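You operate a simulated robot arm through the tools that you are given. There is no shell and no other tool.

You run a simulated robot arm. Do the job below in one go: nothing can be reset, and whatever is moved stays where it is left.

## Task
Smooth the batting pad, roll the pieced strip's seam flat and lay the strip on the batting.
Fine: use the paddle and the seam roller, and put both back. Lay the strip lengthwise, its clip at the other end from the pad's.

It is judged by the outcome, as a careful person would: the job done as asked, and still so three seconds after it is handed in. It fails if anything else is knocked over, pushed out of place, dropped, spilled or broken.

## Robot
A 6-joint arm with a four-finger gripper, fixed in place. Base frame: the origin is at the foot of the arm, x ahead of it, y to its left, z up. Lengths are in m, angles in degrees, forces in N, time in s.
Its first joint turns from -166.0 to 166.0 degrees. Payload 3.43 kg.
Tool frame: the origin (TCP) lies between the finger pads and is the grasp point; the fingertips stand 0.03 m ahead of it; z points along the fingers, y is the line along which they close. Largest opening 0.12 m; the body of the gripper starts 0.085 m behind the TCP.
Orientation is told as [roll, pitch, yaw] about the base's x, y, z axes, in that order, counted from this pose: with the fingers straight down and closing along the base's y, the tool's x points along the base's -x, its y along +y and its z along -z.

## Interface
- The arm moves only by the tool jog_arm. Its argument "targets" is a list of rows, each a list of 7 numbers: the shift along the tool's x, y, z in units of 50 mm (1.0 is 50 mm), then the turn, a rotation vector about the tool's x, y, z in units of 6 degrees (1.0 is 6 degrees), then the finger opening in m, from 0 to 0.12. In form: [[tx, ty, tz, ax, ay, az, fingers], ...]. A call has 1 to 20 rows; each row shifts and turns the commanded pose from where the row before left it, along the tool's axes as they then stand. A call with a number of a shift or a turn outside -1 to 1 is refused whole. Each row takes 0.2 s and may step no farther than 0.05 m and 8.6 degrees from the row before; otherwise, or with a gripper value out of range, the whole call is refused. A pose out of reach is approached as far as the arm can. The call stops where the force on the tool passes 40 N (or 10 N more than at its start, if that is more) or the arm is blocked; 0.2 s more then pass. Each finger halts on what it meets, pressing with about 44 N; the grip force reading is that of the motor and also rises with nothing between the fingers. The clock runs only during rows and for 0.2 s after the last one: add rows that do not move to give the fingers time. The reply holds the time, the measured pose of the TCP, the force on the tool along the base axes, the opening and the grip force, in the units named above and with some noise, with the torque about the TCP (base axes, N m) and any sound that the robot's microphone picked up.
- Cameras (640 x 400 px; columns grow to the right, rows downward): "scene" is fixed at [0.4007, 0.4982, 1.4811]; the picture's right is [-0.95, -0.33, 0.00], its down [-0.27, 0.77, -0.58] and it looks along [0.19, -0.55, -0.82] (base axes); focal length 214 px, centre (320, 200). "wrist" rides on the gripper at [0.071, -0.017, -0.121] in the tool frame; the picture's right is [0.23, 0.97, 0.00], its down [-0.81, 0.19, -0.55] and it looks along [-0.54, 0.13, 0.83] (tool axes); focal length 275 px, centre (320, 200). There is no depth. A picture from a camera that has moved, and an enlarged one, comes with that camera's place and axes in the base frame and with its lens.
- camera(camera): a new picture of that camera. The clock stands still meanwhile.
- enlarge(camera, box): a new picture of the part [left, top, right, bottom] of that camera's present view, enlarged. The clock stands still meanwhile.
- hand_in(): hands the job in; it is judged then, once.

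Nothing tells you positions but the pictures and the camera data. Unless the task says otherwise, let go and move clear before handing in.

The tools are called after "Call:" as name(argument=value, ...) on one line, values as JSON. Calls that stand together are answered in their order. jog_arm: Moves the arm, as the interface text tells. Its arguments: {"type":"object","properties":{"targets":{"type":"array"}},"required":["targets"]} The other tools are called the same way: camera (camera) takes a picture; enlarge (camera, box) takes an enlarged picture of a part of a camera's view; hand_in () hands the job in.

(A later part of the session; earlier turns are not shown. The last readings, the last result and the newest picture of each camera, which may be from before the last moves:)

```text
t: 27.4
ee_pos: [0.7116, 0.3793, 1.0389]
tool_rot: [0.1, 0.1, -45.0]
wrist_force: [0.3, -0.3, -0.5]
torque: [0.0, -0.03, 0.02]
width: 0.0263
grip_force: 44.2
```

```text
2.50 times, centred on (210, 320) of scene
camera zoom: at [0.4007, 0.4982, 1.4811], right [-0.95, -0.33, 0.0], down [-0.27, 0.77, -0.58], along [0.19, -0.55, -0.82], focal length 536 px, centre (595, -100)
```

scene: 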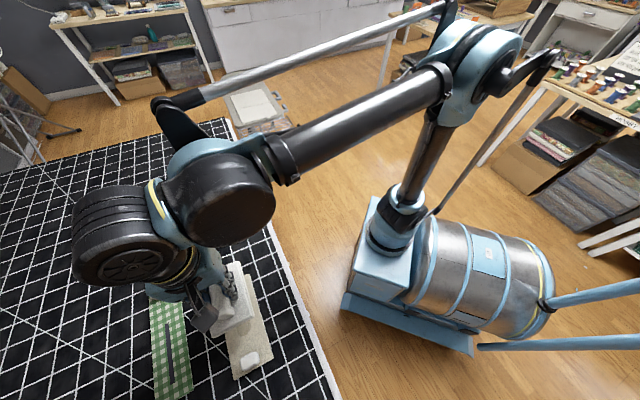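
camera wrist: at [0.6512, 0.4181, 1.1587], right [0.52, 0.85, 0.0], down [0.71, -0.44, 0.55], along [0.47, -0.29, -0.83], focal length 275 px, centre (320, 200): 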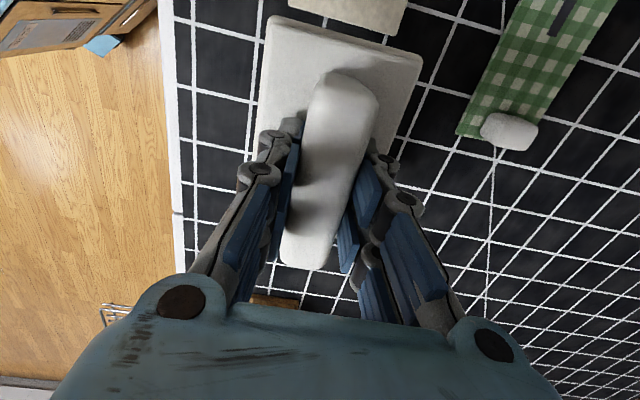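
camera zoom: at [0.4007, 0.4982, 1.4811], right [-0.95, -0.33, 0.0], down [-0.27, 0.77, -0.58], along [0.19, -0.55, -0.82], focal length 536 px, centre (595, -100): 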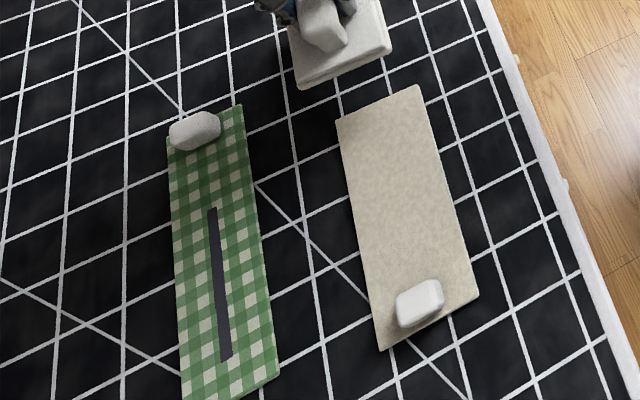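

All three spots are gone and the pad hasn't shifted. I carry the paddle back above its original spot, removing the small grip offset.

Call:
jog_arm(targets=[[-0.5, -0.087, 0, 0, 0, 0, 0.0], [-0.8, -0.087, 0, 0, 0, 0, 0.0], [-0.8, -0.087, 0, 0, 0, 0, 0.0], [-0.556, -0.087, 0, 0, 0, 0, 0.0], [0, 0, 0, 0, 0, 0, 0.0], [0, 0, 0, 0, 0, 0, 0.0]])

```text
t: 28.8
ee_pos: [0.793, 0.2751, 1.0364]
tool_rot: [0.1, 0.1, -44.8]
wrist_force: [-1.7, 0.3, -1.0]
torque: [-0.03, 0.0, 0.02]
width: 0.0263
grip_force: 44.9
```

Call:
jog_arm(targets=[[-0.03, -0.02, 0.5, 0, 0, 0, 0.0], [0, 0, 0.6, 0, 0, 0, 0.0], [0, 0, 0.35, 0, 0, 0, 0.0], [0, 0, 0, 0, 0, 0, 0.0], [0, 0, 0, 0, 0, 0, 0.0]])

Call:
enlarge(camera="scene", box=[195, 165, 265, 245])

```text
t: 30.0
ee_pos: [0.7951, 0.273, 0.9644]
tool_rot: [0.2, 0.1, -45.0]
wrist_force: [-0.7, 0.1, -1.3]
torque: [0.01, -0.02, 0.0]
width: 0.0265
grip_force: 44.0
```

```text
5.00 times, centred on (230, 205) of scene
camera zoom: at [0.4007, 0.4982, 1.4811], right [-0.95, -0.33, 0.0], down [-0.27, 0.77, -0.58], along [0.19, -0.55, -0.82], focal length 1072 px, centre (770, 175)
```

zoom: 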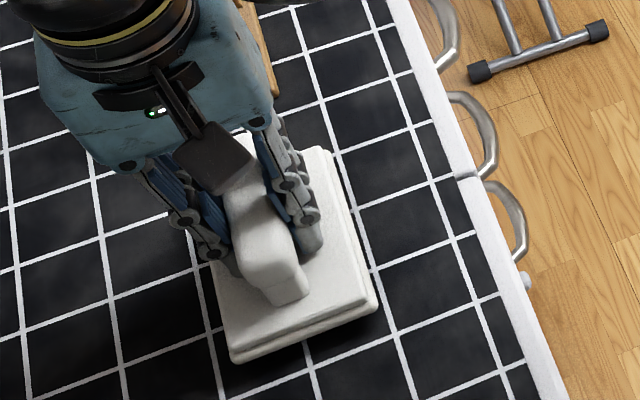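

Call:
jog_arm(targets=[[0, 0, 0.1, 0, 0, 0, 0.0], [0, 0, 0.06, 0, 0, 0, 0.0], [0, 0, 0, 0, 0, 0, 0.0], [0, 0, 0, 0, 0, 0, 0.0]])

Call:
enlarge(camera="scene", box=[195, 165, 265, 245])

Call:
enlarge(camera="scene", box=[205, 185, 250, 235])

```text
t: 31.0
ee_pos: [0.7939, 0.2719, 0.9572]
tool_rot: [0.1, 0.1, -44.9]
wrist_force: [-0.2, -0.1, -1.7]
torque: [0.02, 0.06, -0.02]
width: 0.0265
grip_force: 44.0
```

```text
5.00 times, centred on (230, 205) of scene
camera zoom: at [0.4007, 0.4982, 1.4811], right [-0.95, -0.33, 0.0], down [-0.27, 0.77, -0.58], along [0.19, -0.55, -0.82], focal length 1072 px, centre (770, 175)
```

zoom: 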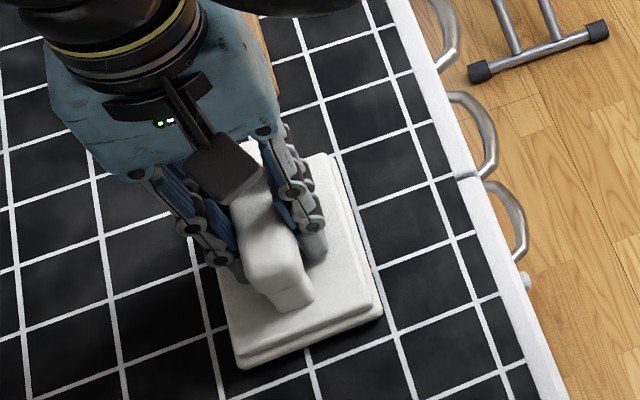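

```text
8.00 times, centred on (228, 210) of scene
camera zoom: at [0.4007, 0.4982, 1.4811], right [-0.95, -0.33, 0.0], down [-0.27, 0.77, -0.58], along [0.19, -0.55, -0.82], focal length 1716 px, centre (1060, 120)
```

zoom: 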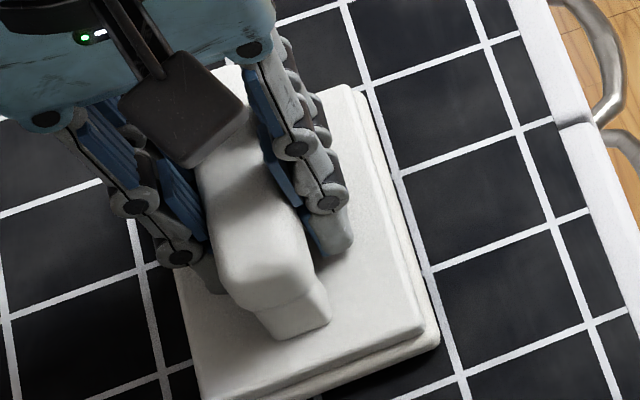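

The paddle lines up with its original place to about a millimetre. I lower it to touch, then release.

Call:
jog_arm(targets=[[0, 0, 0.04, 0, 0, 0, 0.0], [0, 0, 0.03, 0, 0, 0, 0.0], [0, 0, 0, 0, 0, 0, 0.0]])

```text
t: 31.8
ee_pos: [0.7936, 0.2723, 0.9537]
tool_rot: [0.1, 0.0, -44.8]
wrist_force: [-0.5, 0.3, -0.1]
torque: [-0.05, 0.03, 0.05]
width: 0.0266
grip_force: 43.9
```

Call:
jog_arm(targets=[[0, 0, 0.015, 0, 0, 0, 0.0], [0, 0, 0, 0, 0, 0, 0.0], [0, 0, 0, 0, 0, 0, 0.05], [0, 0, 0, 0, 0, 0, 0.075], [0, 0, 0, 0, 0, 0, 0.075]])

Call:
enlarge(camera="scene", box=[205, 185, 250, 235])

```text
t: 33.0
ee_pos: [0.7937, 0.2724, 0.9527]
tool_rot: [0.2, 0.0, -45.0]
wrist_force: [-0.6, 0.6, -0.7]
torque: [-0.02, 0.02, 0.0]
width: 0.075
grip_force: 0.0
```

```text
8.00 times, centred on (228, 210) of scene
camera zoom: at [0.4007, 0.4982, 1.4811], right [-0.95, -0.33, 0.0], down [-0.27, 0.77, -0.58], along [0.19, -0.55, -0.82], focal length 1716 px, centre (1060, 120)
```

zoom: 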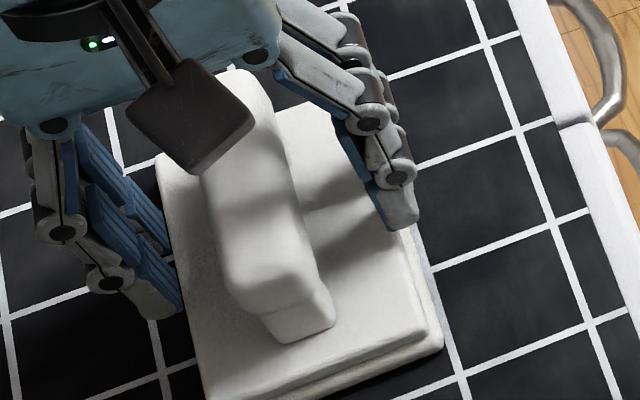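

The paddle is back within about 1 mm of where it was. I rise straight up and go look at the roller in its stand.

Call:
jog_arm(targets=[[0, 0, -0.4, 0, 0, 0, 0.075], [0, 0, -0.9, 0, 0, 0, 0.075], [0, 0, -1.0, 0, 0, 0, 0.1], [0, 0, -1.0, 0, 0, 0, 0.12], [-0.8, 0, -0.3, 0, 0, 0, 0.12], [-0.8, 0, 0, 0, 0, 0, 0.12], [0, 0, 0, 0, 0, 0, 0.12], [0, 0, 0, 0, 0, 0, 0.12]])

Call:
camera(camera="wrist")

Call:
enlarge(camera="wrist", box=[230, 60, 390, 220])

Call:
enlarge(camera="scene", box=[170, 130, 260, 240])

```text
t: 34.8
ee_pos: [0.8514, 0.2145, 1.1334]
tool_rot: [0.1, 0.1, -44.8]
wrist_force: [0.1, -0.2, 0.1]
torque: [0.01, 0.01, 0.01]
width: 0.1199
grip_force: 0.2
```

```text
taken
camera wrist: at [0.7901, 0.2524, 1.2539], right [0.52, 0.85, 0.0], down [0.71, -0.44, 0.55], along [0.47, -0.29, -0.83], focal length 275 px, centre (320, 200)
```

wrist: 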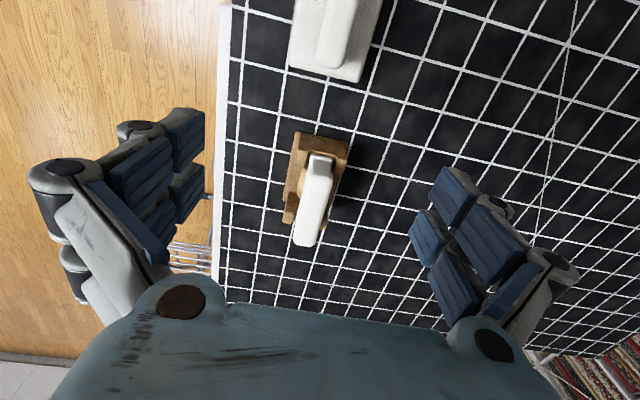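

```text
2.50 times, centred on (310, 140) of wrist
camera zoom: at [0.7901, 0.2524, 1.2539], right [0.52, 0.85, 0.0], down [0.71, -0.44, 0.55], along [0.47, -0.29, -0.83], focal length 688 px, centre (345, 350)
```

zoom: 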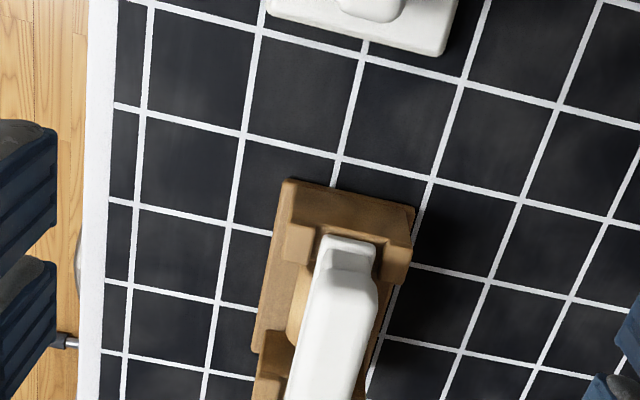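

```text
3.64 times, centred on (215, 185) of scene
camera zoom: at [0.4007, 0.4982, 1.4811], right [-0.95, -0.33, 0.0], down [-0.27, 0.77, -0.58], along [0.19, -0.55, -0.82], focal length 780 px, centre (702, 254)
```

zoom: 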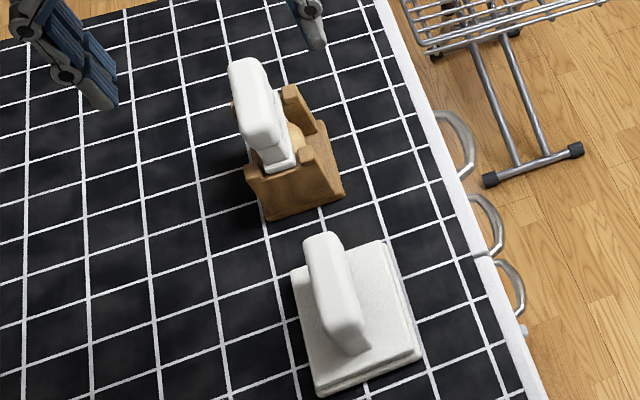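

Call:
enlarge(camera="wrist", box=[265, 120, 375, 260])

Call:
enlarge(camera="scene", box=[185, 140, 230, 195])

```text
2.86 times, centred on (320, 190) of wrist
camera zoom: at [0.7901, 0.2524, 1.2539], right [0.52, 0.85, 0.0], down [0.71, -0.44, 0.55], along [0.47, -0.29, -0.83], focal length 786 px, centre (320, 229)
```

zoom: 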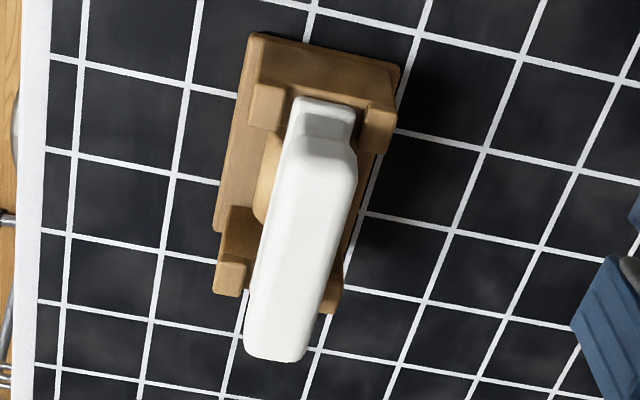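

```text
7.27 times, centred on (208, 168) of scene
camera zoom: at [0.4007, 0.4982, 1.4811], right [-0.95, -0.33, 0.0], down [-0.27, 0.77, -0.58], along [0.19, -0.55, -0.82], focal length 1560 px, centre (1138, 436)
```

zoom: 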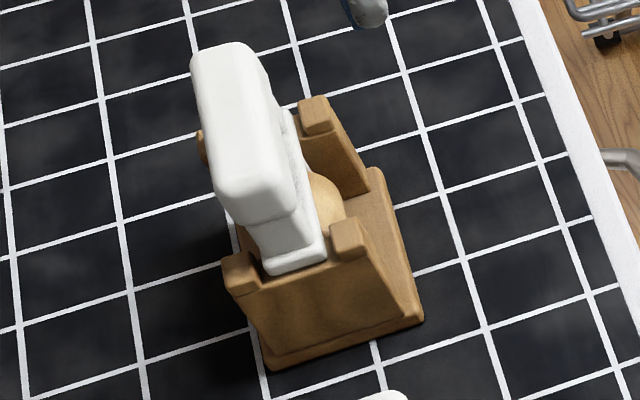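

The roller has a bar handle (top at z of about 1.00, centre near (0.94, 0.15)) along -45 degrees, over a wooden barrel in a slotted cradle. I move above it, still clear, to check alignment.

Call:
jog_arm(targets=[[-0.7, 0.12, 0, 0, 0, 0, 0.12], [-0.8, 0.12, 0, 0, 0, 0, 0.1], [-0.67, 0.1, 0, 0, 0, 0, 0.08], [0, 0, 0.6, 0, 0, 0, 0.08], [0, 0, 0.6, 0, 0, 0, 0.08], [0, 0, 0, 0, 0, 0, 0.08], [0, 0, 0, 0, 0, 0, 0.08]])

Call:
camera(camera="wrist")

Call:
enlarge(camera="scene", box=[170, 130, 260, 240])

```text
t: 36.4
ee_pos: [0.9396, 0.1512, 1.0712]
tool_rot: [0.1, 0.1, -44.9]
wrist_force: [-0.5, -0.3, -0.4]
torque: [0.02, -0.02, -0.01]
width: 0.0799
grip_force: 0.0
```

```text
taken
camera wrist: at [0.8784, 0.1887, 1.1924], right [0.52, 0.85, 0.0], down [0.71, -0.44, 0.55], along [0.47, -0.29, -0.83], focal length 275 px, centre (320, 200)
```

wrist: 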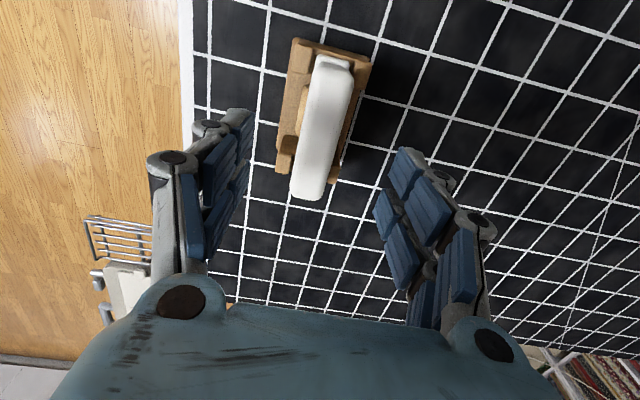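

```text
3.64 times, centred on (215, 185) of scene
camera zoom: at [0.4007, 0.4982, 1.4811], right [-0.95, -0.33, 0.0], down [-0.27, 0.77, -0.58], along [0.19, -0.55, -0.82], focal length 780 px, centre (702, 254)
```

zoom: 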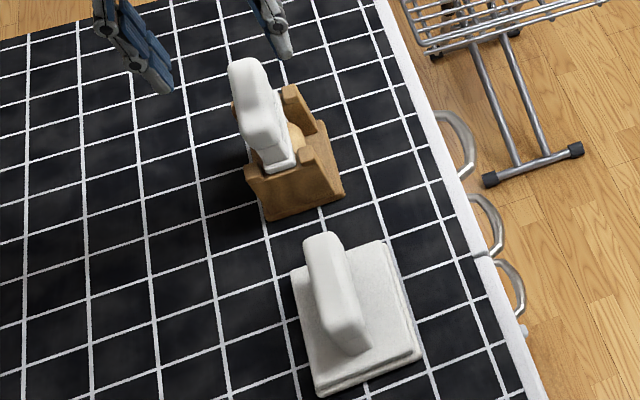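

Call:
enlarge(camera="wrist", box=[250, 25, 400, 215])

```text
2.11 times, centred on (325, 120) of wrist
camera zoom: at [0.8784, 0.1887, 1.1924], right [0.52, 0.85, 0.0], down [0.71, -0.44, 0.55], along [0.47, -0.29, -0.83], focal length 580 px, centre (310, 368)
```

zoom: 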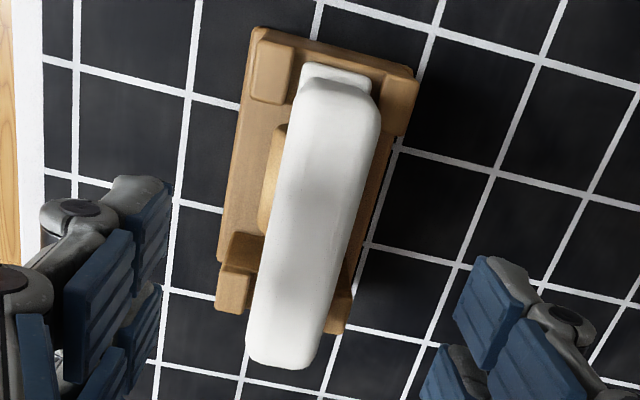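

The bar is centred laterally to within about a millimetre. I lower partway so the tips are level with the bar top, and look again.

Call:
jog_arm(targets=[[-0.04, 0, 0.4, 0, 0, 0, 0.08], [0, 0, 0.4, 0, 0, 0, 0.07], [0, 0, 0, 0, 0, 0, 0.07], [0, 0, 0, 0, 0, 0, 0.07]])

Call:
camera(camera="wrist")

Call:
enlarge(camera="wrist", box=[230, 30, 410, 250])

Call:
enlarge(camera="scene", box=[175, 130, 240, 200])

```text
t: 37.4
ee_pos: [0.94, 0.1489, 1.032]
tool_rot: [0.1, 0.1, -44.9]
wrist_force: [-0.2, -0.1, 0.5]
torque: [0.0, -0.01, 0.02]
width: 0.0701
grip_force: 0.0
```

```text
taken
camera wrist: at [0.88, 0.1876, 1.1529], right [0.52, 0.85, 0.0], down [0.71, -0.44, 0.55], along [0.47, -0.29, -0.83], focal length 275 px, centre (320, 200)
```

wrist: 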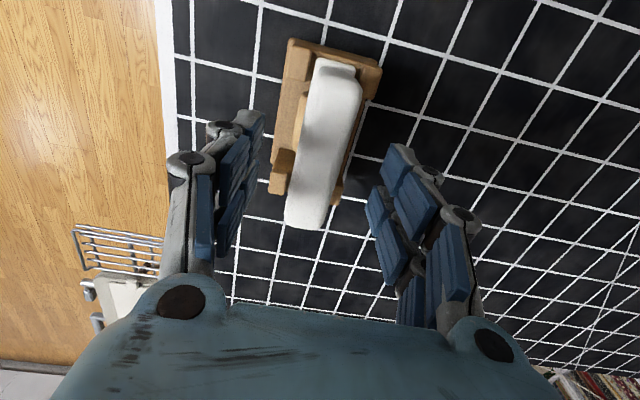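

```text
1.82 times, centred on (320, 140) of wrist
camera zoom: at [0.88, 0.1876, 1.1529], right [0.52, 0.85, 0.0], down [0.71, -0.44, 0.55], along [0.47, -0.29, -0.83], focal length 500 px, centre (320, 309)
```

zoom: 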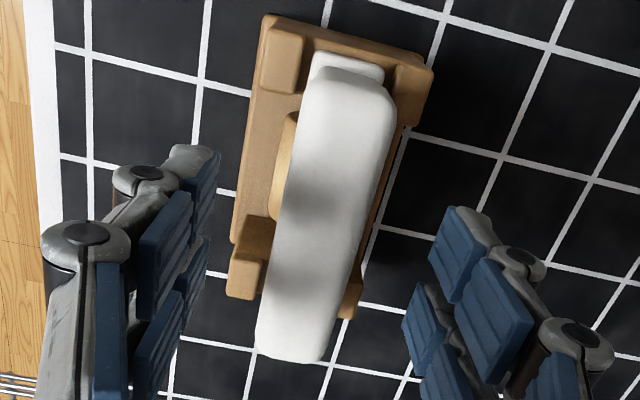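

```text
5.71 times, centred on (208, 165) of scene
camera zoom: at [0.4007, 0.4982, 1.4811], right [-0.95, -0.33, 0.0], down [-0.27, 0.77, -0.58], along [0.19, -0.55, -0.82], focal length 1226 px, centre (963, 400)
```

zoom: 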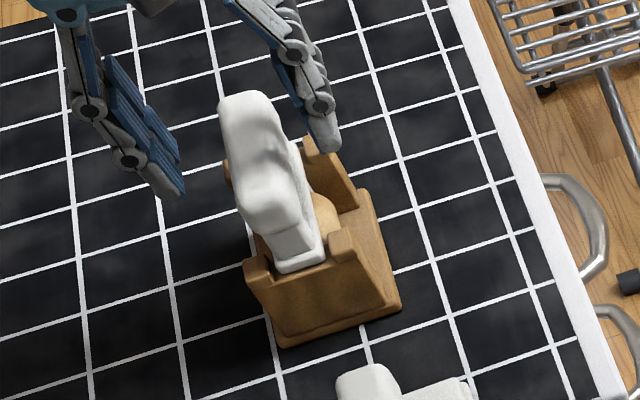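

The height of the bar is uncertain by about a centimetre, so I lower a little more and compare the tips with the bar in both views.

Call:
jog_arm(targets=[[0, 0, 0.2, 0, 0, 0, 0.07], [0, 0, 0.2, 0, 0, 0, 0.07], [0, 0, 0, 0, 0, 0, 0.07], [0, 0, 0, 0, 0, 0, 0.07]])

Call:
enlarge(camera="wrist", box=[230, 30, 410, 250])

Call:
enlarge(camera="scene", box=[175, 130, 240, 200])

```text
t: 38.4
ee_pos: [0.9402, 0.15, 1.0119]
tool_rot: [0.1, 0.1, -44.8]
wrist_force: [-0.1, 1.6, -0.1]
torque: [-0.02, 0.04, 0.01]
width: 0.07
grip_force: 0.0
```

```text
1.82 times, centred on (320, 140) of wrist
camera zoom: at [0.8796, 0.1879, 1.1329], right [0.52, 0.85, 0.0], down [0.71, -0.44, 0.55], along [0.47, -0.29, -0.83], focal length 500 px, centre (320, 309)
```

zoom: 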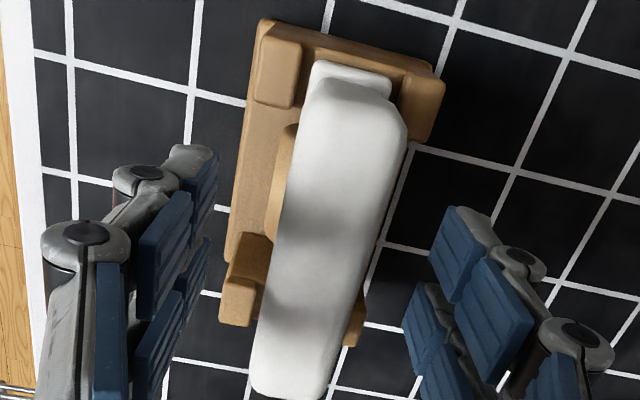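

```text
5.71 times, centred on (208, 165) of scene
camera zoom: at [0.4007, 0.4982, 1.4811], right [-0.95, -0.33, 0.0], down [-0.27, 0.77, -0.58], along [0.19, -0.55, -0.82], focal length 1226 px, centre (963, 400)
```

zoom: 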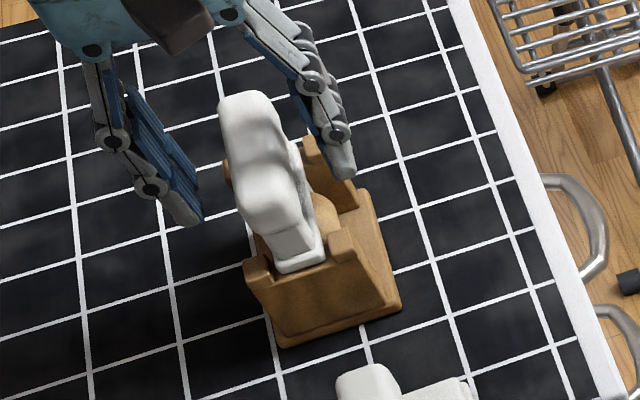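

Tips straddle the bar; the bar seems about 2 mm toward the left finger, so I correct that, lower another centimetre and check before closing.

Call:
jog_arm(targets=[[0.02, -0.04, 0.12, 0, 0, 0, 0.07], [0, 0, 0.12, 0, 0, 0, 0.06], [0, 0, 0, 0, 0, 0, 0.05], [0, 0, 0, 0, 0, 0, 0.05]])

Call:
enlarge(camera="wrist", box=[230, 30, 410, 250])

Call:
enlarge(camera="scene", box=[175, 130, 240, 200])

```text
t: 39.4
ee_pos: [0.9383, 0.1498, 1.0016]
tool_rot: [0.1, 0.2, -44.9]
wrist_force: [-0.1, 0.0, 0.5]
torque: [-0.02, -0.03, -0.03]
width: 0.0498
grip_force: 0.1
```

```text
1.82 times, centred on (320, 140) of wrist
camera zoom: at [0.8774, 0.1872, 1.1212], right [0.52, 0.85, 0.0], down [0.71, -0.44, 0.55], along [0.47, -0.29, -0.83], focal length 500 px, centre (320, 309)
```

zoom: 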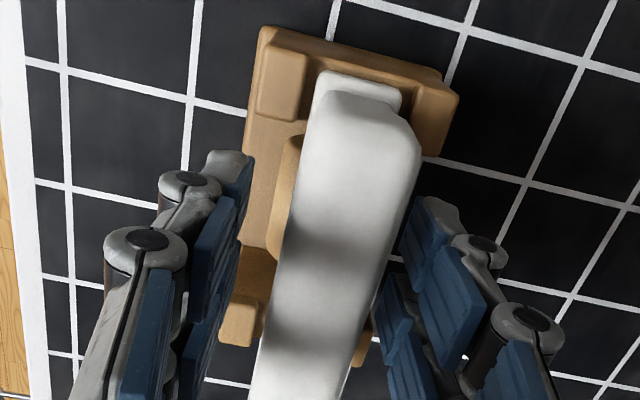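

```text
5.71 times, centred on (208, 165) of scene
camera zoom: at [0.4007, 0.4982, 1.4811], right [-0.95, -0.33, 0.0], down [-0.27, 0.77, -0.58], along [0.19, -0.55, -0.82], focal length 1226 px, centre (963, 400)
```

zoom: 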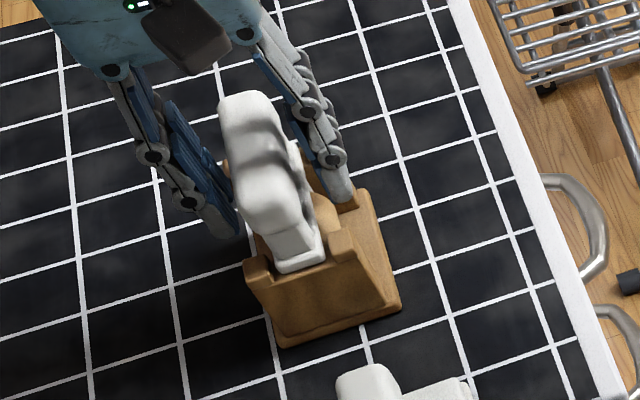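

The bar is now centred between the fingers to within about a millimetre. I close gently and watch the forces.

Call:
jog_arm(targets=[[0, 0, 0, 0, 0, 0, 0.04], [0, 0, 0, 0, 0, 0, 0.034], [0, 0, 0, 0, 0, 0, 0.03], [0, 0, 0, 0, 0, 0, 0.026], [0, 0, 0, 0, 0, 0, 0.02], [0, 0, 0, 0, 0, 0, 0.0], [0, 0, 0, 0, 0, 0, 0.0]])

Call:
enlarge(camera="wrist", box=[230, 30, 410, 250])

Call:
enlarge(camera="scene", box=[175, 130, 240, 200])

```text
t: 41.0
ee_pos: [0.9392, 0.1494, 1.0009]
tool_rot: [0.1, 0.1, -44.9]
wrist_force: [0.2, 1.3, 0.7]
torque: [0.01, 0.04, -0.04]
width: 0.027
grip_force: 43.6
```

```text
1.82 times, centred on (320, 140) of wrist
camera zoom: at [0.8774, 0.1872, 1.1213], right [0.52, 0.85, 0.0], down [0.71, -0.44, 0.55], along [0.47, -0.29, -0.83], focal length 500 px, centre (320, 309)
```

zoom: 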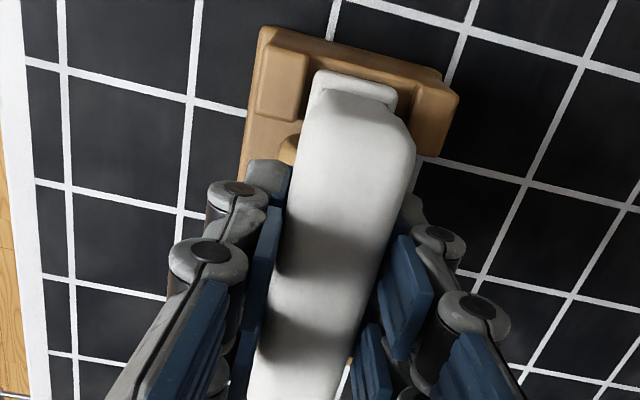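

```text
5.71 times, centred on (208, 165) of scene
camera zoom: at [0.4007, 0.4982, 1.4811], right [-0.95, -0.33, 0.0], down [-0.27, 0.77, -0.58], along [0.19, -0.55, -0.82], focal length 1226 px, centre (963, 400)
```

zoom: 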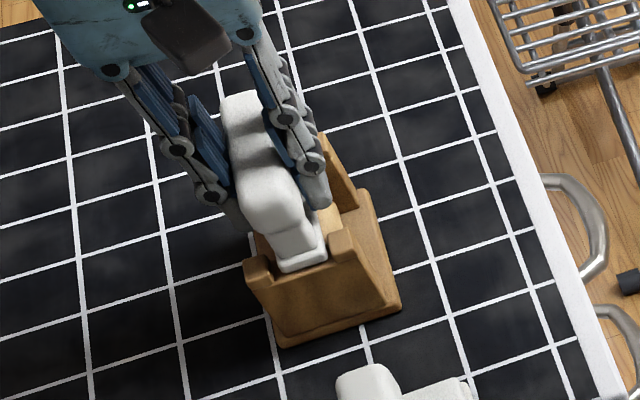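

The roller is gripped and the stand has not moved. I lift it straight up out of the cradle slowly.

Call:
jog_arm(targets=[[0, 0, -0.1, 0, 0, 0, 0.0], [0, 0, -0.2, 0, 0, 0, 0.0], [0, 0, -0.3, 0, 0, 0, 0.0], [0, 0, -0.4, 0, 0, 0, 0.0], [0, 0, -0.4, 0, 0, 0, 0.0], [0, 0, 0, 0, 0, 0, 0.0]])

Call:
enlarge(camera="scene", box=[175, 120, 240, 200])

Call:
camera(camera="wrist")

```text
t: 42.4
ee_pos: [0.9394, 0.1486, 1.071]
tool_rot: [0.1, 0.1, -44.9]
wrist_force: [0.7, -1.0, -1.7]
torque: [0.02, 0.02, 0.06]
width: 0.0268
grip_force: 43.8
```

```text
5.00 times, centred on (208, 160) of scene
camera zoom: at [0.4007, 0.4982, 1.4811], right [-0.95, -0.33, 0.0], down [-0.27, 0.77, -0.58], along [0.19, -0.55, -0.82], focal length 1072 px, centre (882, 400)
```

zoom: 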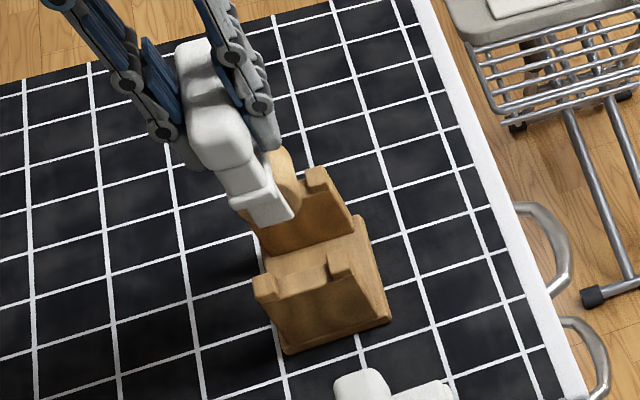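

```text
taken
camera wrist: at [0.8778, 0.187, 1.1914], right [0.52, 0.85, 0.0], down [0.71, -0.44, 0.55], along [0.47, -0.29, -0.83], focal length 275 px, centre (320, 200)
```

wrist: 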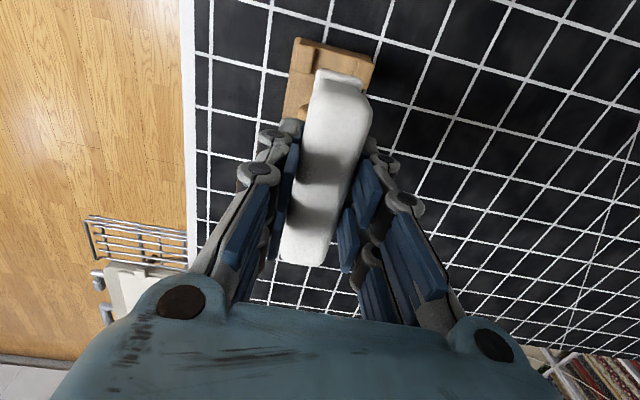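

The roller came out cleanly. I raise it further and carry it above the strip, then turn it so the barrel lies across the seam.

Call:
jog_arm(targets=[[0, 0, -0.5, 0, 0, 0, 0.0], [0, 0, -0.5, 0, 0, 0, 0.0], [0.5, 0.17, 0, 0, 0, 0, 0.0], [0.8, 0.28, 0, 0, 0, 0, 0.0], [0.85, 0.3, 0, 0, 0, 0, 0.0], [0.88, 0.31, 0, 0, 0, 0, 0.0], [0.88, 0.31, 0, 0, 0, 0, 0.0], [0.88, 0.31, 0, 0, 0, 0, 0.0], [0.88, 0.31, 0, 0, 0, 0, 0.0], [0.88, 0.31, 0, 0, 0, 0, 0.0], [0.88, 0.31, 0, 0, 0, 0, 0.0], [0.88, 0.31, 0, 0, 0, 0, 0.0], [0.8, 0.28, 0, 0, 0, 0, 0.0], [0.54, 0.19, 0, 0, 0, 0, 0.0], [0, 0, 0, 0, 0, 0, 0.0], [0, 0, 0, 0, 0, 0, 0.0]])

Call:
camera(camera="scene")

```text
t: 45.8
ee_pos: [0.7168, 0.6104, 1.1222]
tool_rot: [0.0, 0.1, -44.9]
wrist_force: [-0.6, -0.5, -2.1]
torque: [-0.01, 0.0, 0.03]
width: 0.0267
grip_force: 44.0
```

```text
taken
```

scene: 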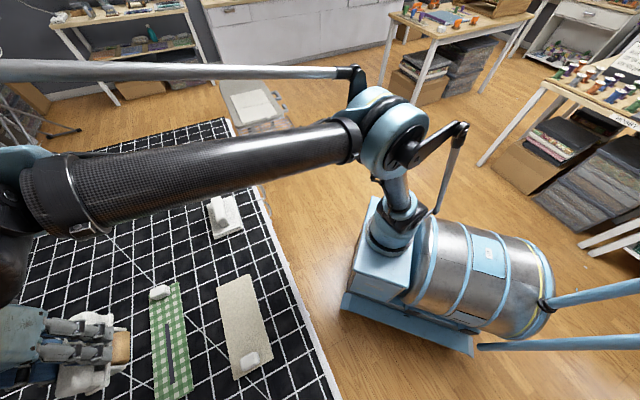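

Call:
enlarge(camera="scene", box=[30, 290, 200, 400])

Call:
camera(camera="wrist")

```text
3.64 times, centred on (115, 345) of scene
camera zoom: at [0.4007, 0.4982, 1.4811], right [-0.95, -0.33, 0.0], down [-0.27, 0.77, -0.58], along [0.19, -0.55, -0.82], focal length 780 px, centre (1066, -327)
```

zoom: 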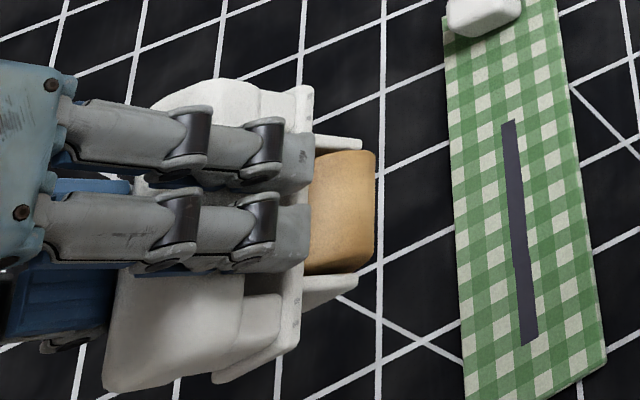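

```text
taken
camera wrist: at [0.6554, 0.6482, 1.2418], right [0.52, 0.85, 0.0], down [0.71, -0.44, 0.55], along [0.47, -0.29, -0.83], focal length 275 px, centre (320, 200)
```

wrist: 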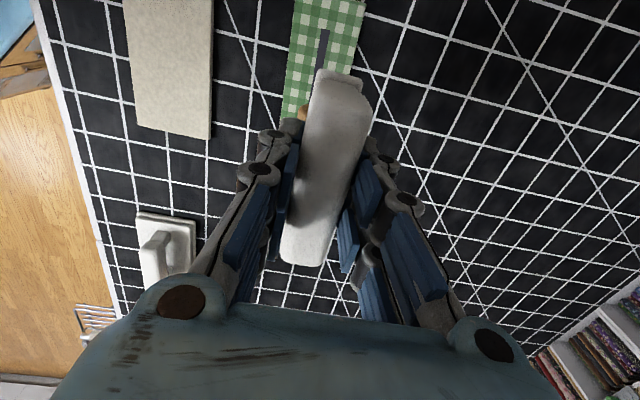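

The barrel protrudes below its fork arms, with its axis along the handle. I turn the gripper 92 degrees so the barrel lies across the seam and rolls along it.

Call:
jog_arm(targets=[[0, 0, 0, 0, 0, -0.96, 0.0], [0, 0, 0, 0, 0, -0.96, 0.0], [0, 0, 0, 0, 0, -0.96, 0.0], [0, 0, 0, 0, 0, -0.96, 0.0], [0, 0, 0, 0, 0, -0.96, 0.0], [0, 0, 0, 0, 0, -0.96, 0.0], [0, 0, 0, 0, 0, -0.96, 0.0], [0, 0, 0, 0, 0, -0.96, 0.0], [0, 0, 0, 0, 0, -0.96, 0.0], [0, 0, 0, 0, 0, -0.96, 0.0], [0, 0, 0, 0, 0, -0.96, 0.0], [0, 0, 0, 0, 0, -0.96, 0.0], [0, 0, 0, 0, 0, -0.96, 0.0], [0, 0, 0, 0, 0, -0.96, 0.0], [0, 0, 0, 0, 0, -0.96, 0.0], [0, 0, 0, 0, 0, -0.96, 0.0], [0, 0, 0, 0, 0, 0, 0.0], [0, 0, 0, 0, 0, 0, 0.0]])

Call:
camera(camera="wrist")

Call:
camera(camera="scene")

```text
t: 49.6
ee_pos: [0.7166, 0.6087, 1.1215]
tool_rot: [0.1, 0.0, 47.3]
wrist_force: [-0.2, 0.4, -1.9]
torque: [0.02, -0.02, 0.0]
width: 0.0268
grip_force: 43.9
```

```text
taken
camera wrist: at [0.6819, 0.5452, 1.2421], right [-0.87, 0.49, 0.0], down [0.41, 0.72, 0.55], along [0.27, 0.48, -0.83], focal length 275 px, centre (320, 200)
```

wrist: 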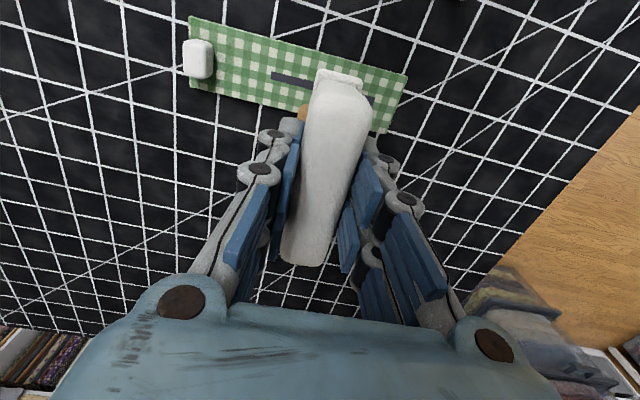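

```text
taken
```

scene: 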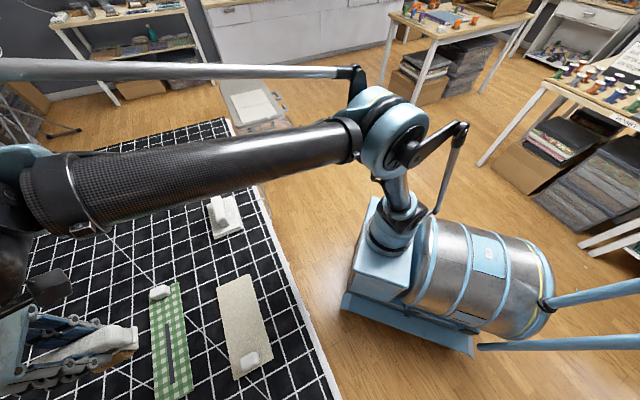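

The roller is square across the strip. I shift to the clip-side end of the seam and descend partway.

Call:
jog_arm(targets=[[0.02, -0.7, 0, 0, 0, 0, 0.0], [0.026, -0.69, 0, 0, 0, 0, 0.0], [0, 0, 0.6, 0, 0, 0, 0.0], [0, 0, 0.7, 0, 0, 0, 0.0], [0, 0, 0.4, 0, 0, 0, 0.0], [0, 0, 0, 0, 0, 0, 0.0], [0, 0, 0, 0, 0, 0, 0.0]])

Call:
camera(camera="wrist")

Call:
enlarge(camera="scene", box=[60, 260, 230, 400])

```text
t: 51.2
ee_pos: [0.765, 0.5605, 1.0362]
tool_rot: [0.2, -0.2, 47.3]
wrist_force: [0.2, -0.7, -1.8]
torque: [-0.01, -0.05, -0.01]
width: 0.0271
grip_force: 44.1
```

```text
taken
camera wrist: at [0.7317, 0.4961, 1.156], right [-0.87, 0.49, 0.0], down [0.41, 0.72, 0.55], along [0.27, 0.48, -0.83], focal length 275 px, centre (320, 200)
```

wrist: 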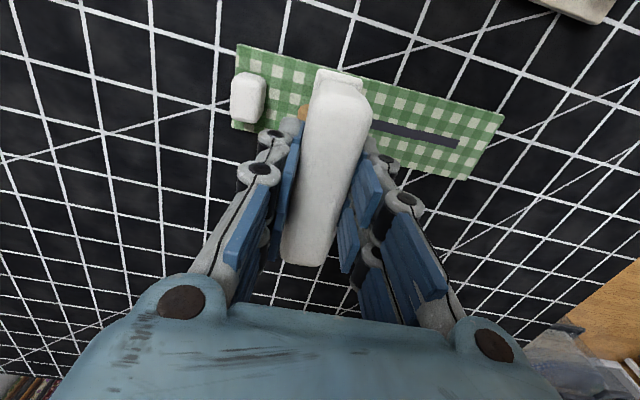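

```text
2.86 times, centred on (145, 330) of scene
camera zoom: at [0.4007, 0.4982, 1.4811], right [-0.95, -0.33, 0.0], down [-0.27, 0.77, -0.58], along [0.19, -0.55, -0.82], focal length 613 px, centre (820, -171)
```

zoom: 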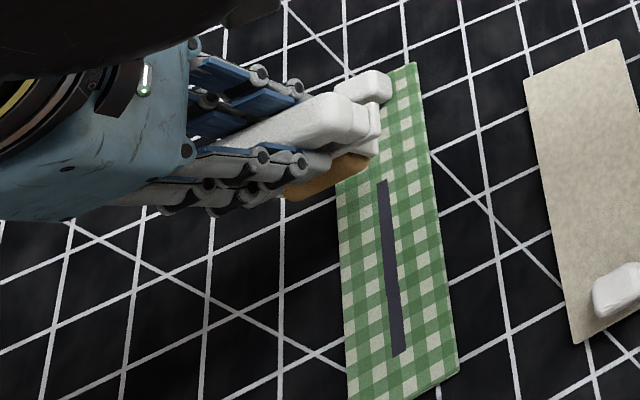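

Call:
jog_arm(targets=[[0, 0, 0.3, 0, 0, 0, 0.0], [0, 0, 0.3, 0, 0, 0, 0.0], [0, 0, 0, 0, 0, 0, 0.0]])

Call:
camera(camera="wrist")

Call:
enlarge(camera="scene", box=[90, 260, 210, 360])

```text
t: 52.0
ee_pos: [0.7659, 0.5597, 1.0061]
tool_rot: [0.1, -0.1, 47.3]
wrist_force: [-0.9, 0.4, -2.7]
torque: [0.01, 0.0, 0.02]
width: 0.0268
grip_force: 44.3
```

```text
taken
camera wrist: at [0.7316, 0.4967, 1.1263], right [-0.87, 0.49, 0.0], down [0.41, 0.72, 0.55], along [0.27, 0.48, -0.83], focal length 275 px, centre (320, 200)
```

wrist: 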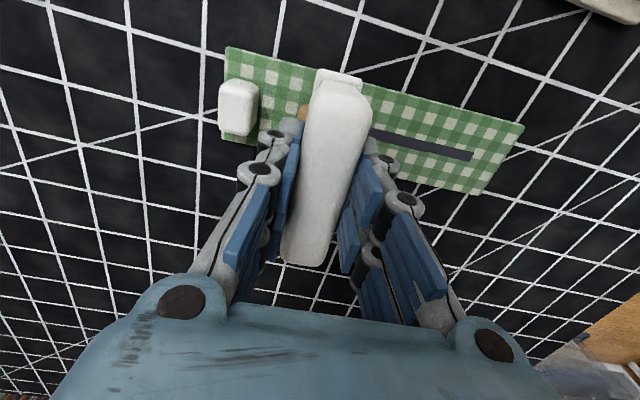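

```text
4.00 times, centred on (150, 310) of scene
camera zoom: at [0.4007, 0.4982, 1.4811], right [-0.95, -0.33, 0.0], down [-0.27, 0.77, -0.58], along [0.19, -0.55, -0.82], focal length 858 px, centre (1000, -240)
```

zoom: 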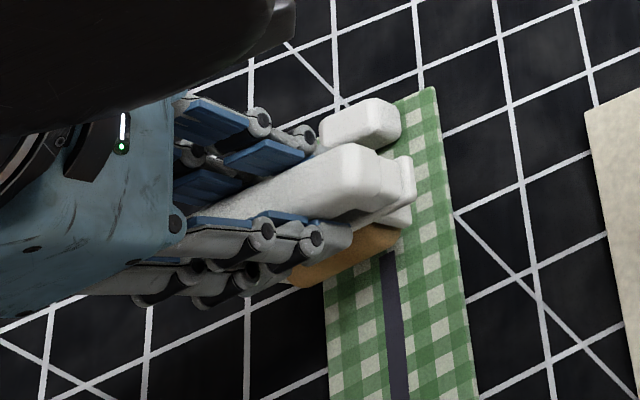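

Not touching yet. I feel down in small steps.

Call:
jog_arm(targets=[[0, 0, 0.06, 0, 0, 0, 0.0], [0, 0, 0.06, 0, 0, 0, 0.0], [0, 0, 0.06, 0, 0, 0, 0.0], [0, 0, 0, 0, 0, 0, 0.0]])

```text
t: 53.0
ee_pos: [0.7662, 0.5603, 0.9973]
tool_rot: [0.2, -0.1, 47.3]
wrist_force: [-0.7, 0.1, -1.1]
torque: [0.01, 0.02, 0.02]
width: 0.0266
grip_force: 44.4
```

Call:
jog_arm(targets=[[0, 0, 0.05, 0, 0, 0, 0.0], [0, 0, 0.04, 0, 0, 0, 0.0], [0, 0, 0, 0, 0, 0, 0.0]])

Call:
enlarge(camera="scene", box=[90, 260, 210, 360])

```text
t: 53.8
ee_pos: [0.7558, 0.5615, 1.0019]
tool_rot: [-0.5, -0.6, 47.3]
wrist_force: [3.2, 1.0, -3.4]
torque: [-0.05, 0.23, -0.01]
width: 0.0269
grip_force: 43.9
stopped in row 3: the force on the tool passed its limit at 41 N (the readings are from after the stop); the commanded pose is now the measured one
```

```text
4.00 times, centred on (150, 310) of scene
camera zoom: at [0.4007, 0.4982, 1.4811], right [-0.95, -0.33, 0.0], down [-0.27, 0.77, -0.58], along [0.19, -0.55, -0.82], focal length 858 px, centre (1000, -240)
```

zoom: 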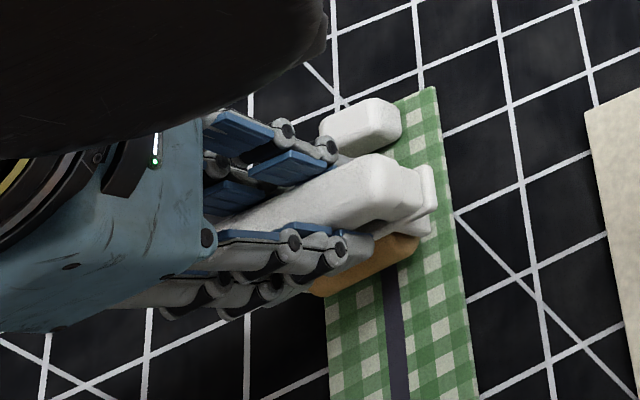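

The roller hit firm contact and the arm stopped and relaxed back. I check that the roller and strip are undisturbed.

Call:
camera(camera="wrist")

Call:
jog_arm(targets=[[0, 0, 0, 0, 0, 0, 0.0]])

```text
taken
camera wrist: at [0.7183, 0.497, 1.1224], right [-0.87, 0.49, -0.01], down [0.4, 0.72, 0.56], along [0.28, 0.48, -0.83], focal length 275 px, centre (320, 200)
```

wrist: 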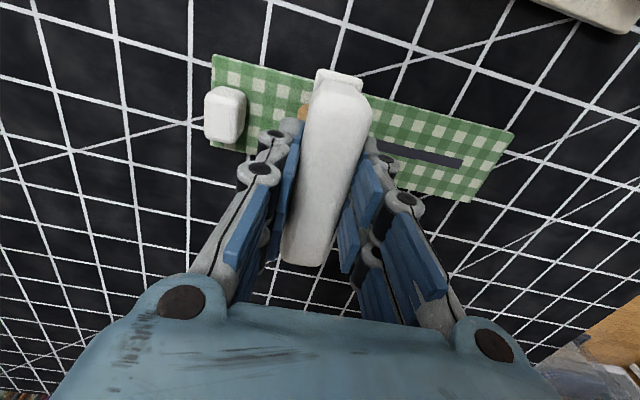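

```text
t: 54.2
ee_pos: [0.7532, 0.5614, 1.0034]
tool_rot: [-0.4, -0.7, 47.3]
wrist_force: [-0.5, 0.2, -1.9]
torque: [-0.01, 0.0, 0.02]
width: 0.0269
grip_force: 43.7
```

The roller is still seated in the grip and the strip is unmoved. I straighten the tilt and return over the seam's start slightly above contact height.

Call:
jog_arm(targets=[[0, 0, -0.1, -0.033, 0.058, 0, 0.0], [-0.08, -0.1, 0, -0.034, 0.058, 0, 0.0], [-0.075, -0.107, 0, 0, 0, 0, 0.0], [0, 0, 0, 0, 0, 0, 0.0], [0, 0, 0, 0, 0, 0, 0.0]])

```text
t: 55.4
ee_pos: [0.7685, 0.5593, 1.008]
tool_rot: [-0.1, 0.1, 47.2]
wrist_force: [1.0, -0.1, -1.1]
torque: [0.0, 0.01, 0.01]
width: 0.0269
grip_force: 43.9
```

Call:
jog_arm(targets=[[0.024, 0.046, 0.09, 0, 0, 0, 0.0], [0, 0, 0.09, 0, 0, 0, 0.0], [0, 0, 0.03, 0, 0, 0, 0.0], [0, 0, 0, 0, 0, 0, 0.0]])

```text
t: 56.4
ee_pos: [0.764, 0.5613, 0.9971]
tool_rot: [0.0, 0.1, 47.4]
wrist_force: [-0.4, -0.3, -1.5]
torque: [0.04, -0.02, 0.05]
width: 0.0269
grip_force: 43.6
```

Call:
jog_arm(targets=[[0, 0, 0.03, 0, 0, 0, 0.0], [0, 0, 0, 0, 0, 0, 0.0]])

```text
t: 57.0
ee_pos: [0.7645, 0.561, 0.9965]
tool_rot: [0.0, 0.1, 47.3]
wrist_force: [0.4, 0.0, -2.0]
torque: [-0.02, 0.0, -0.01]
width: 0.027
grip_force: 43.6
```

Call:
jog_arm(targets=[[0, 0, 0.02, 0, 0, 0, 0.0], [0, 0, 0, 0, 0, 0, 0.0]])

```text
t: 57.6
ee_pos: [0.7642, 0.5596, 0.9963]
tool_rot: [0.0, 0.1, 47.2]
wrist_force: [1.2, 0.4, 4.7]
torque: [0.06, -0.07, 0.01]
width: 0.0269
grip_force: 43.9
```

Light contact at z of about 0.996. I press slightly and begin rolling along the seam.

Call:
jog_arm(targets=[[0, 0, 0.01, 0, 0, 0, 0.0], [0, 0.08, 0, 0, 0, 0, 0.0], [0, 0.12, 0, 0, 0, 0, 0.0], [0, 0.14, 0, 0, 0, 0, 0.0], [0, 0.14, 0, 0, 0, 0, 0.0], [0, 0.14, 0, 0, 0, 0, 0.0]])

Call:
camera(camera="wrist")

Call:
enlarge(camera="scene", box=[90, 260, 210, 360])

```text
t: 59.0
ee_pos: [0.7407, 0.5815, 0.9959]
tool_rot: [0.0, 0.0, 47.3]
wrist_force: [-1.5, -0.9, 10.7]
torque: [-0.06, 0.09, -0.01]
width: 0.0265
grip_force: 44.5
```

```text
taken
camera wrist: at [0.707, 0.5173, 1.1159], right [-0.87, 0.49, 0.0], down [0.41, 0.73, 0.55], along [0.27, 0.48, -0.83], focal length 275 px, centre (320, 200)
```

wrist: 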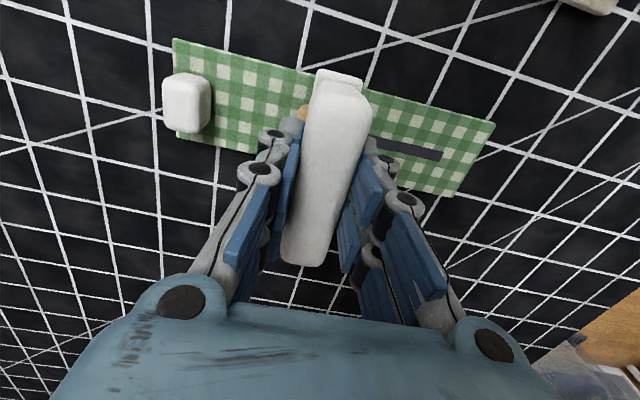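

```text
4.00 times, centred on (150, 310) of scene
camera zoom: at [0.4007, 0.4982, 1.4811], right [-0.95, -0.33, 0.0], down [-0.27, 0.77, -0.58], along [0.19, -0.55, -0.82], focal length 858 px, centre (1000, -240)
```

zoom: 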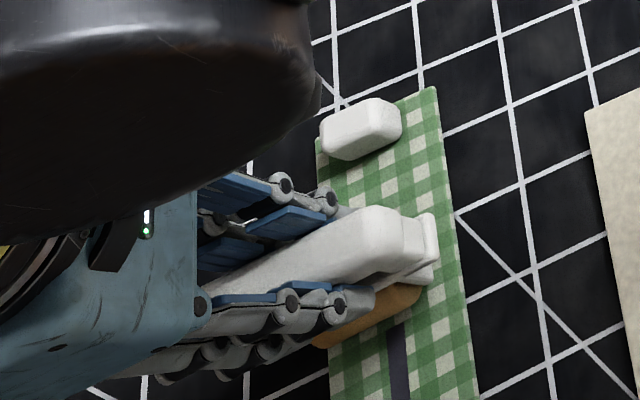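

The barrel rolls freely at about 11 N and the strip stays still. I continue to the far end of the seam.

Call:
jog_arm(targets=[[0, 0.15, 0, 0, 0, 0, 0.0], [0, 0.15, 0, 0, 0, 0, 0.0], [0, 0.15, 0, 0, 0, 0, 0.0], [0, 0.15, 0, 0, 0, 0, 0.0], [0, 0.15, 0, 0, 0, 0, 0.0], [0, 0.15, 0, 0, 0, 0, 0.0], [0, 0.15, 0, 0, 0, 0, 0.0]])

Call:
enlarge(camera="scene", box=[90, 260, 210, 400])

```text
t: 60.6
ee_pos: [0.7036, 0.6171, 0.9946]
tool_rot: [0.0, 0.0, 47.3]
wrist_force: [1.0, 0.6, 13.2]
torque: [0.06, -0.04, -0.04]
width: 0.0268
grip_force: 44.0
```

```text
2.86 times, centred on (150, 330) of scene
camera zoom: at [0.4007, 0.4982, 1.4811], right [-0.95, -0.33, 0.0], down [-0.27, 0.77, -0.58], along [0.19, -0.55, -0.82], focal length 613 px, centre (806, -171)
```

zoom: 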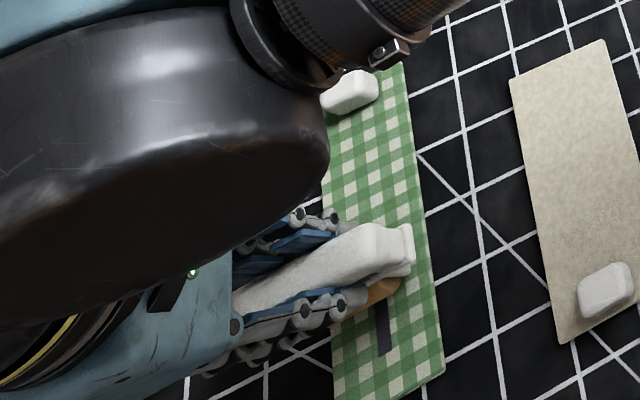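

The seam behind the roller has flattened away. I finish the last stretch, just past the seam's end.

Call:
jog_arm(targets=[[0, 0.15, 0, 0, 0, 0, 0.0], [0, 0.15, 0, 0, 0, 0, 0.0], [0, 0.15, 0, 0, 0, 0, 0.0], [0, 0.15, 0, 0, 0, 0, 0.0], [0, 0.15, 0, 0, 0, 0, 0.0], [0, 0.15, 0, 0, 0, 0, 0.0], [0, 0.15, 0, 0, 0, 0, 0.0]])

Call:
enlarge(camera="scene", box=[90, 260, 210, 400])

Call:
camera(camera="wrist")

```text
t: 62.2
ee_pos: [0.6648, 0.6533, 0.9948]
tool_rot: [-0.1, 0.0, 47.3]
wrist_force: [0.5, 0.1, 7.8]
torque: [-0.01, 0.01, -0.02]
width: 0.0269
grip_force: 44.0
```

```text
2.86 times, centred on (150, 330) of scene
camera zoom: at [0.4007, 0.4982, 1.4811], right [-0.95, -0.33, 0.0], down [-0.27, 0.77, -0.58], along [0.19, -0.55, -0.82], focal length 613 px, centre (806, -171)
```

zoom: 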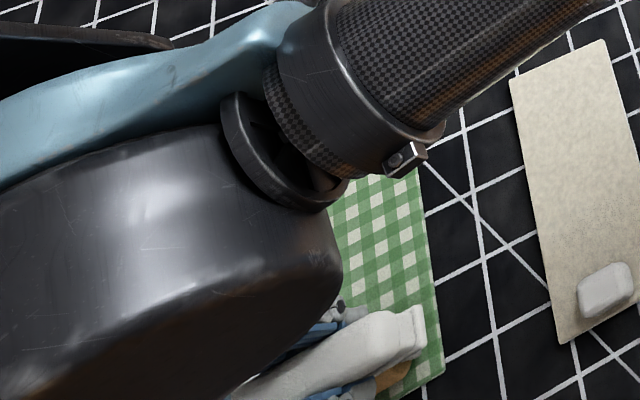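

```text
taken
camera wrist: at [0.6302, 0.5886, 1.1158], right [-0.87, 0.49, 0.0], down [0.41, 0.73, 0.55], along [0.27, 0.48, -0.83], focal length 275 px, centre (320, 200)
```

wrist: 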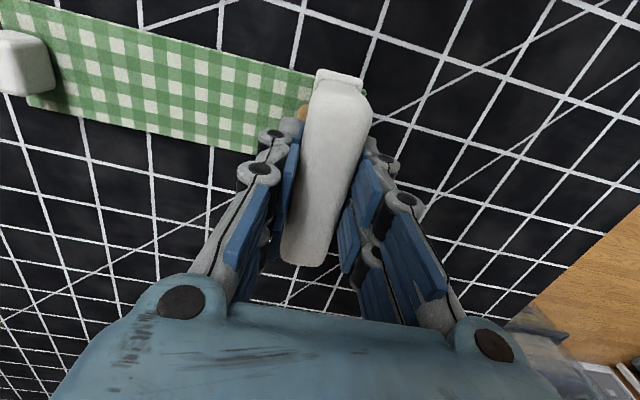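

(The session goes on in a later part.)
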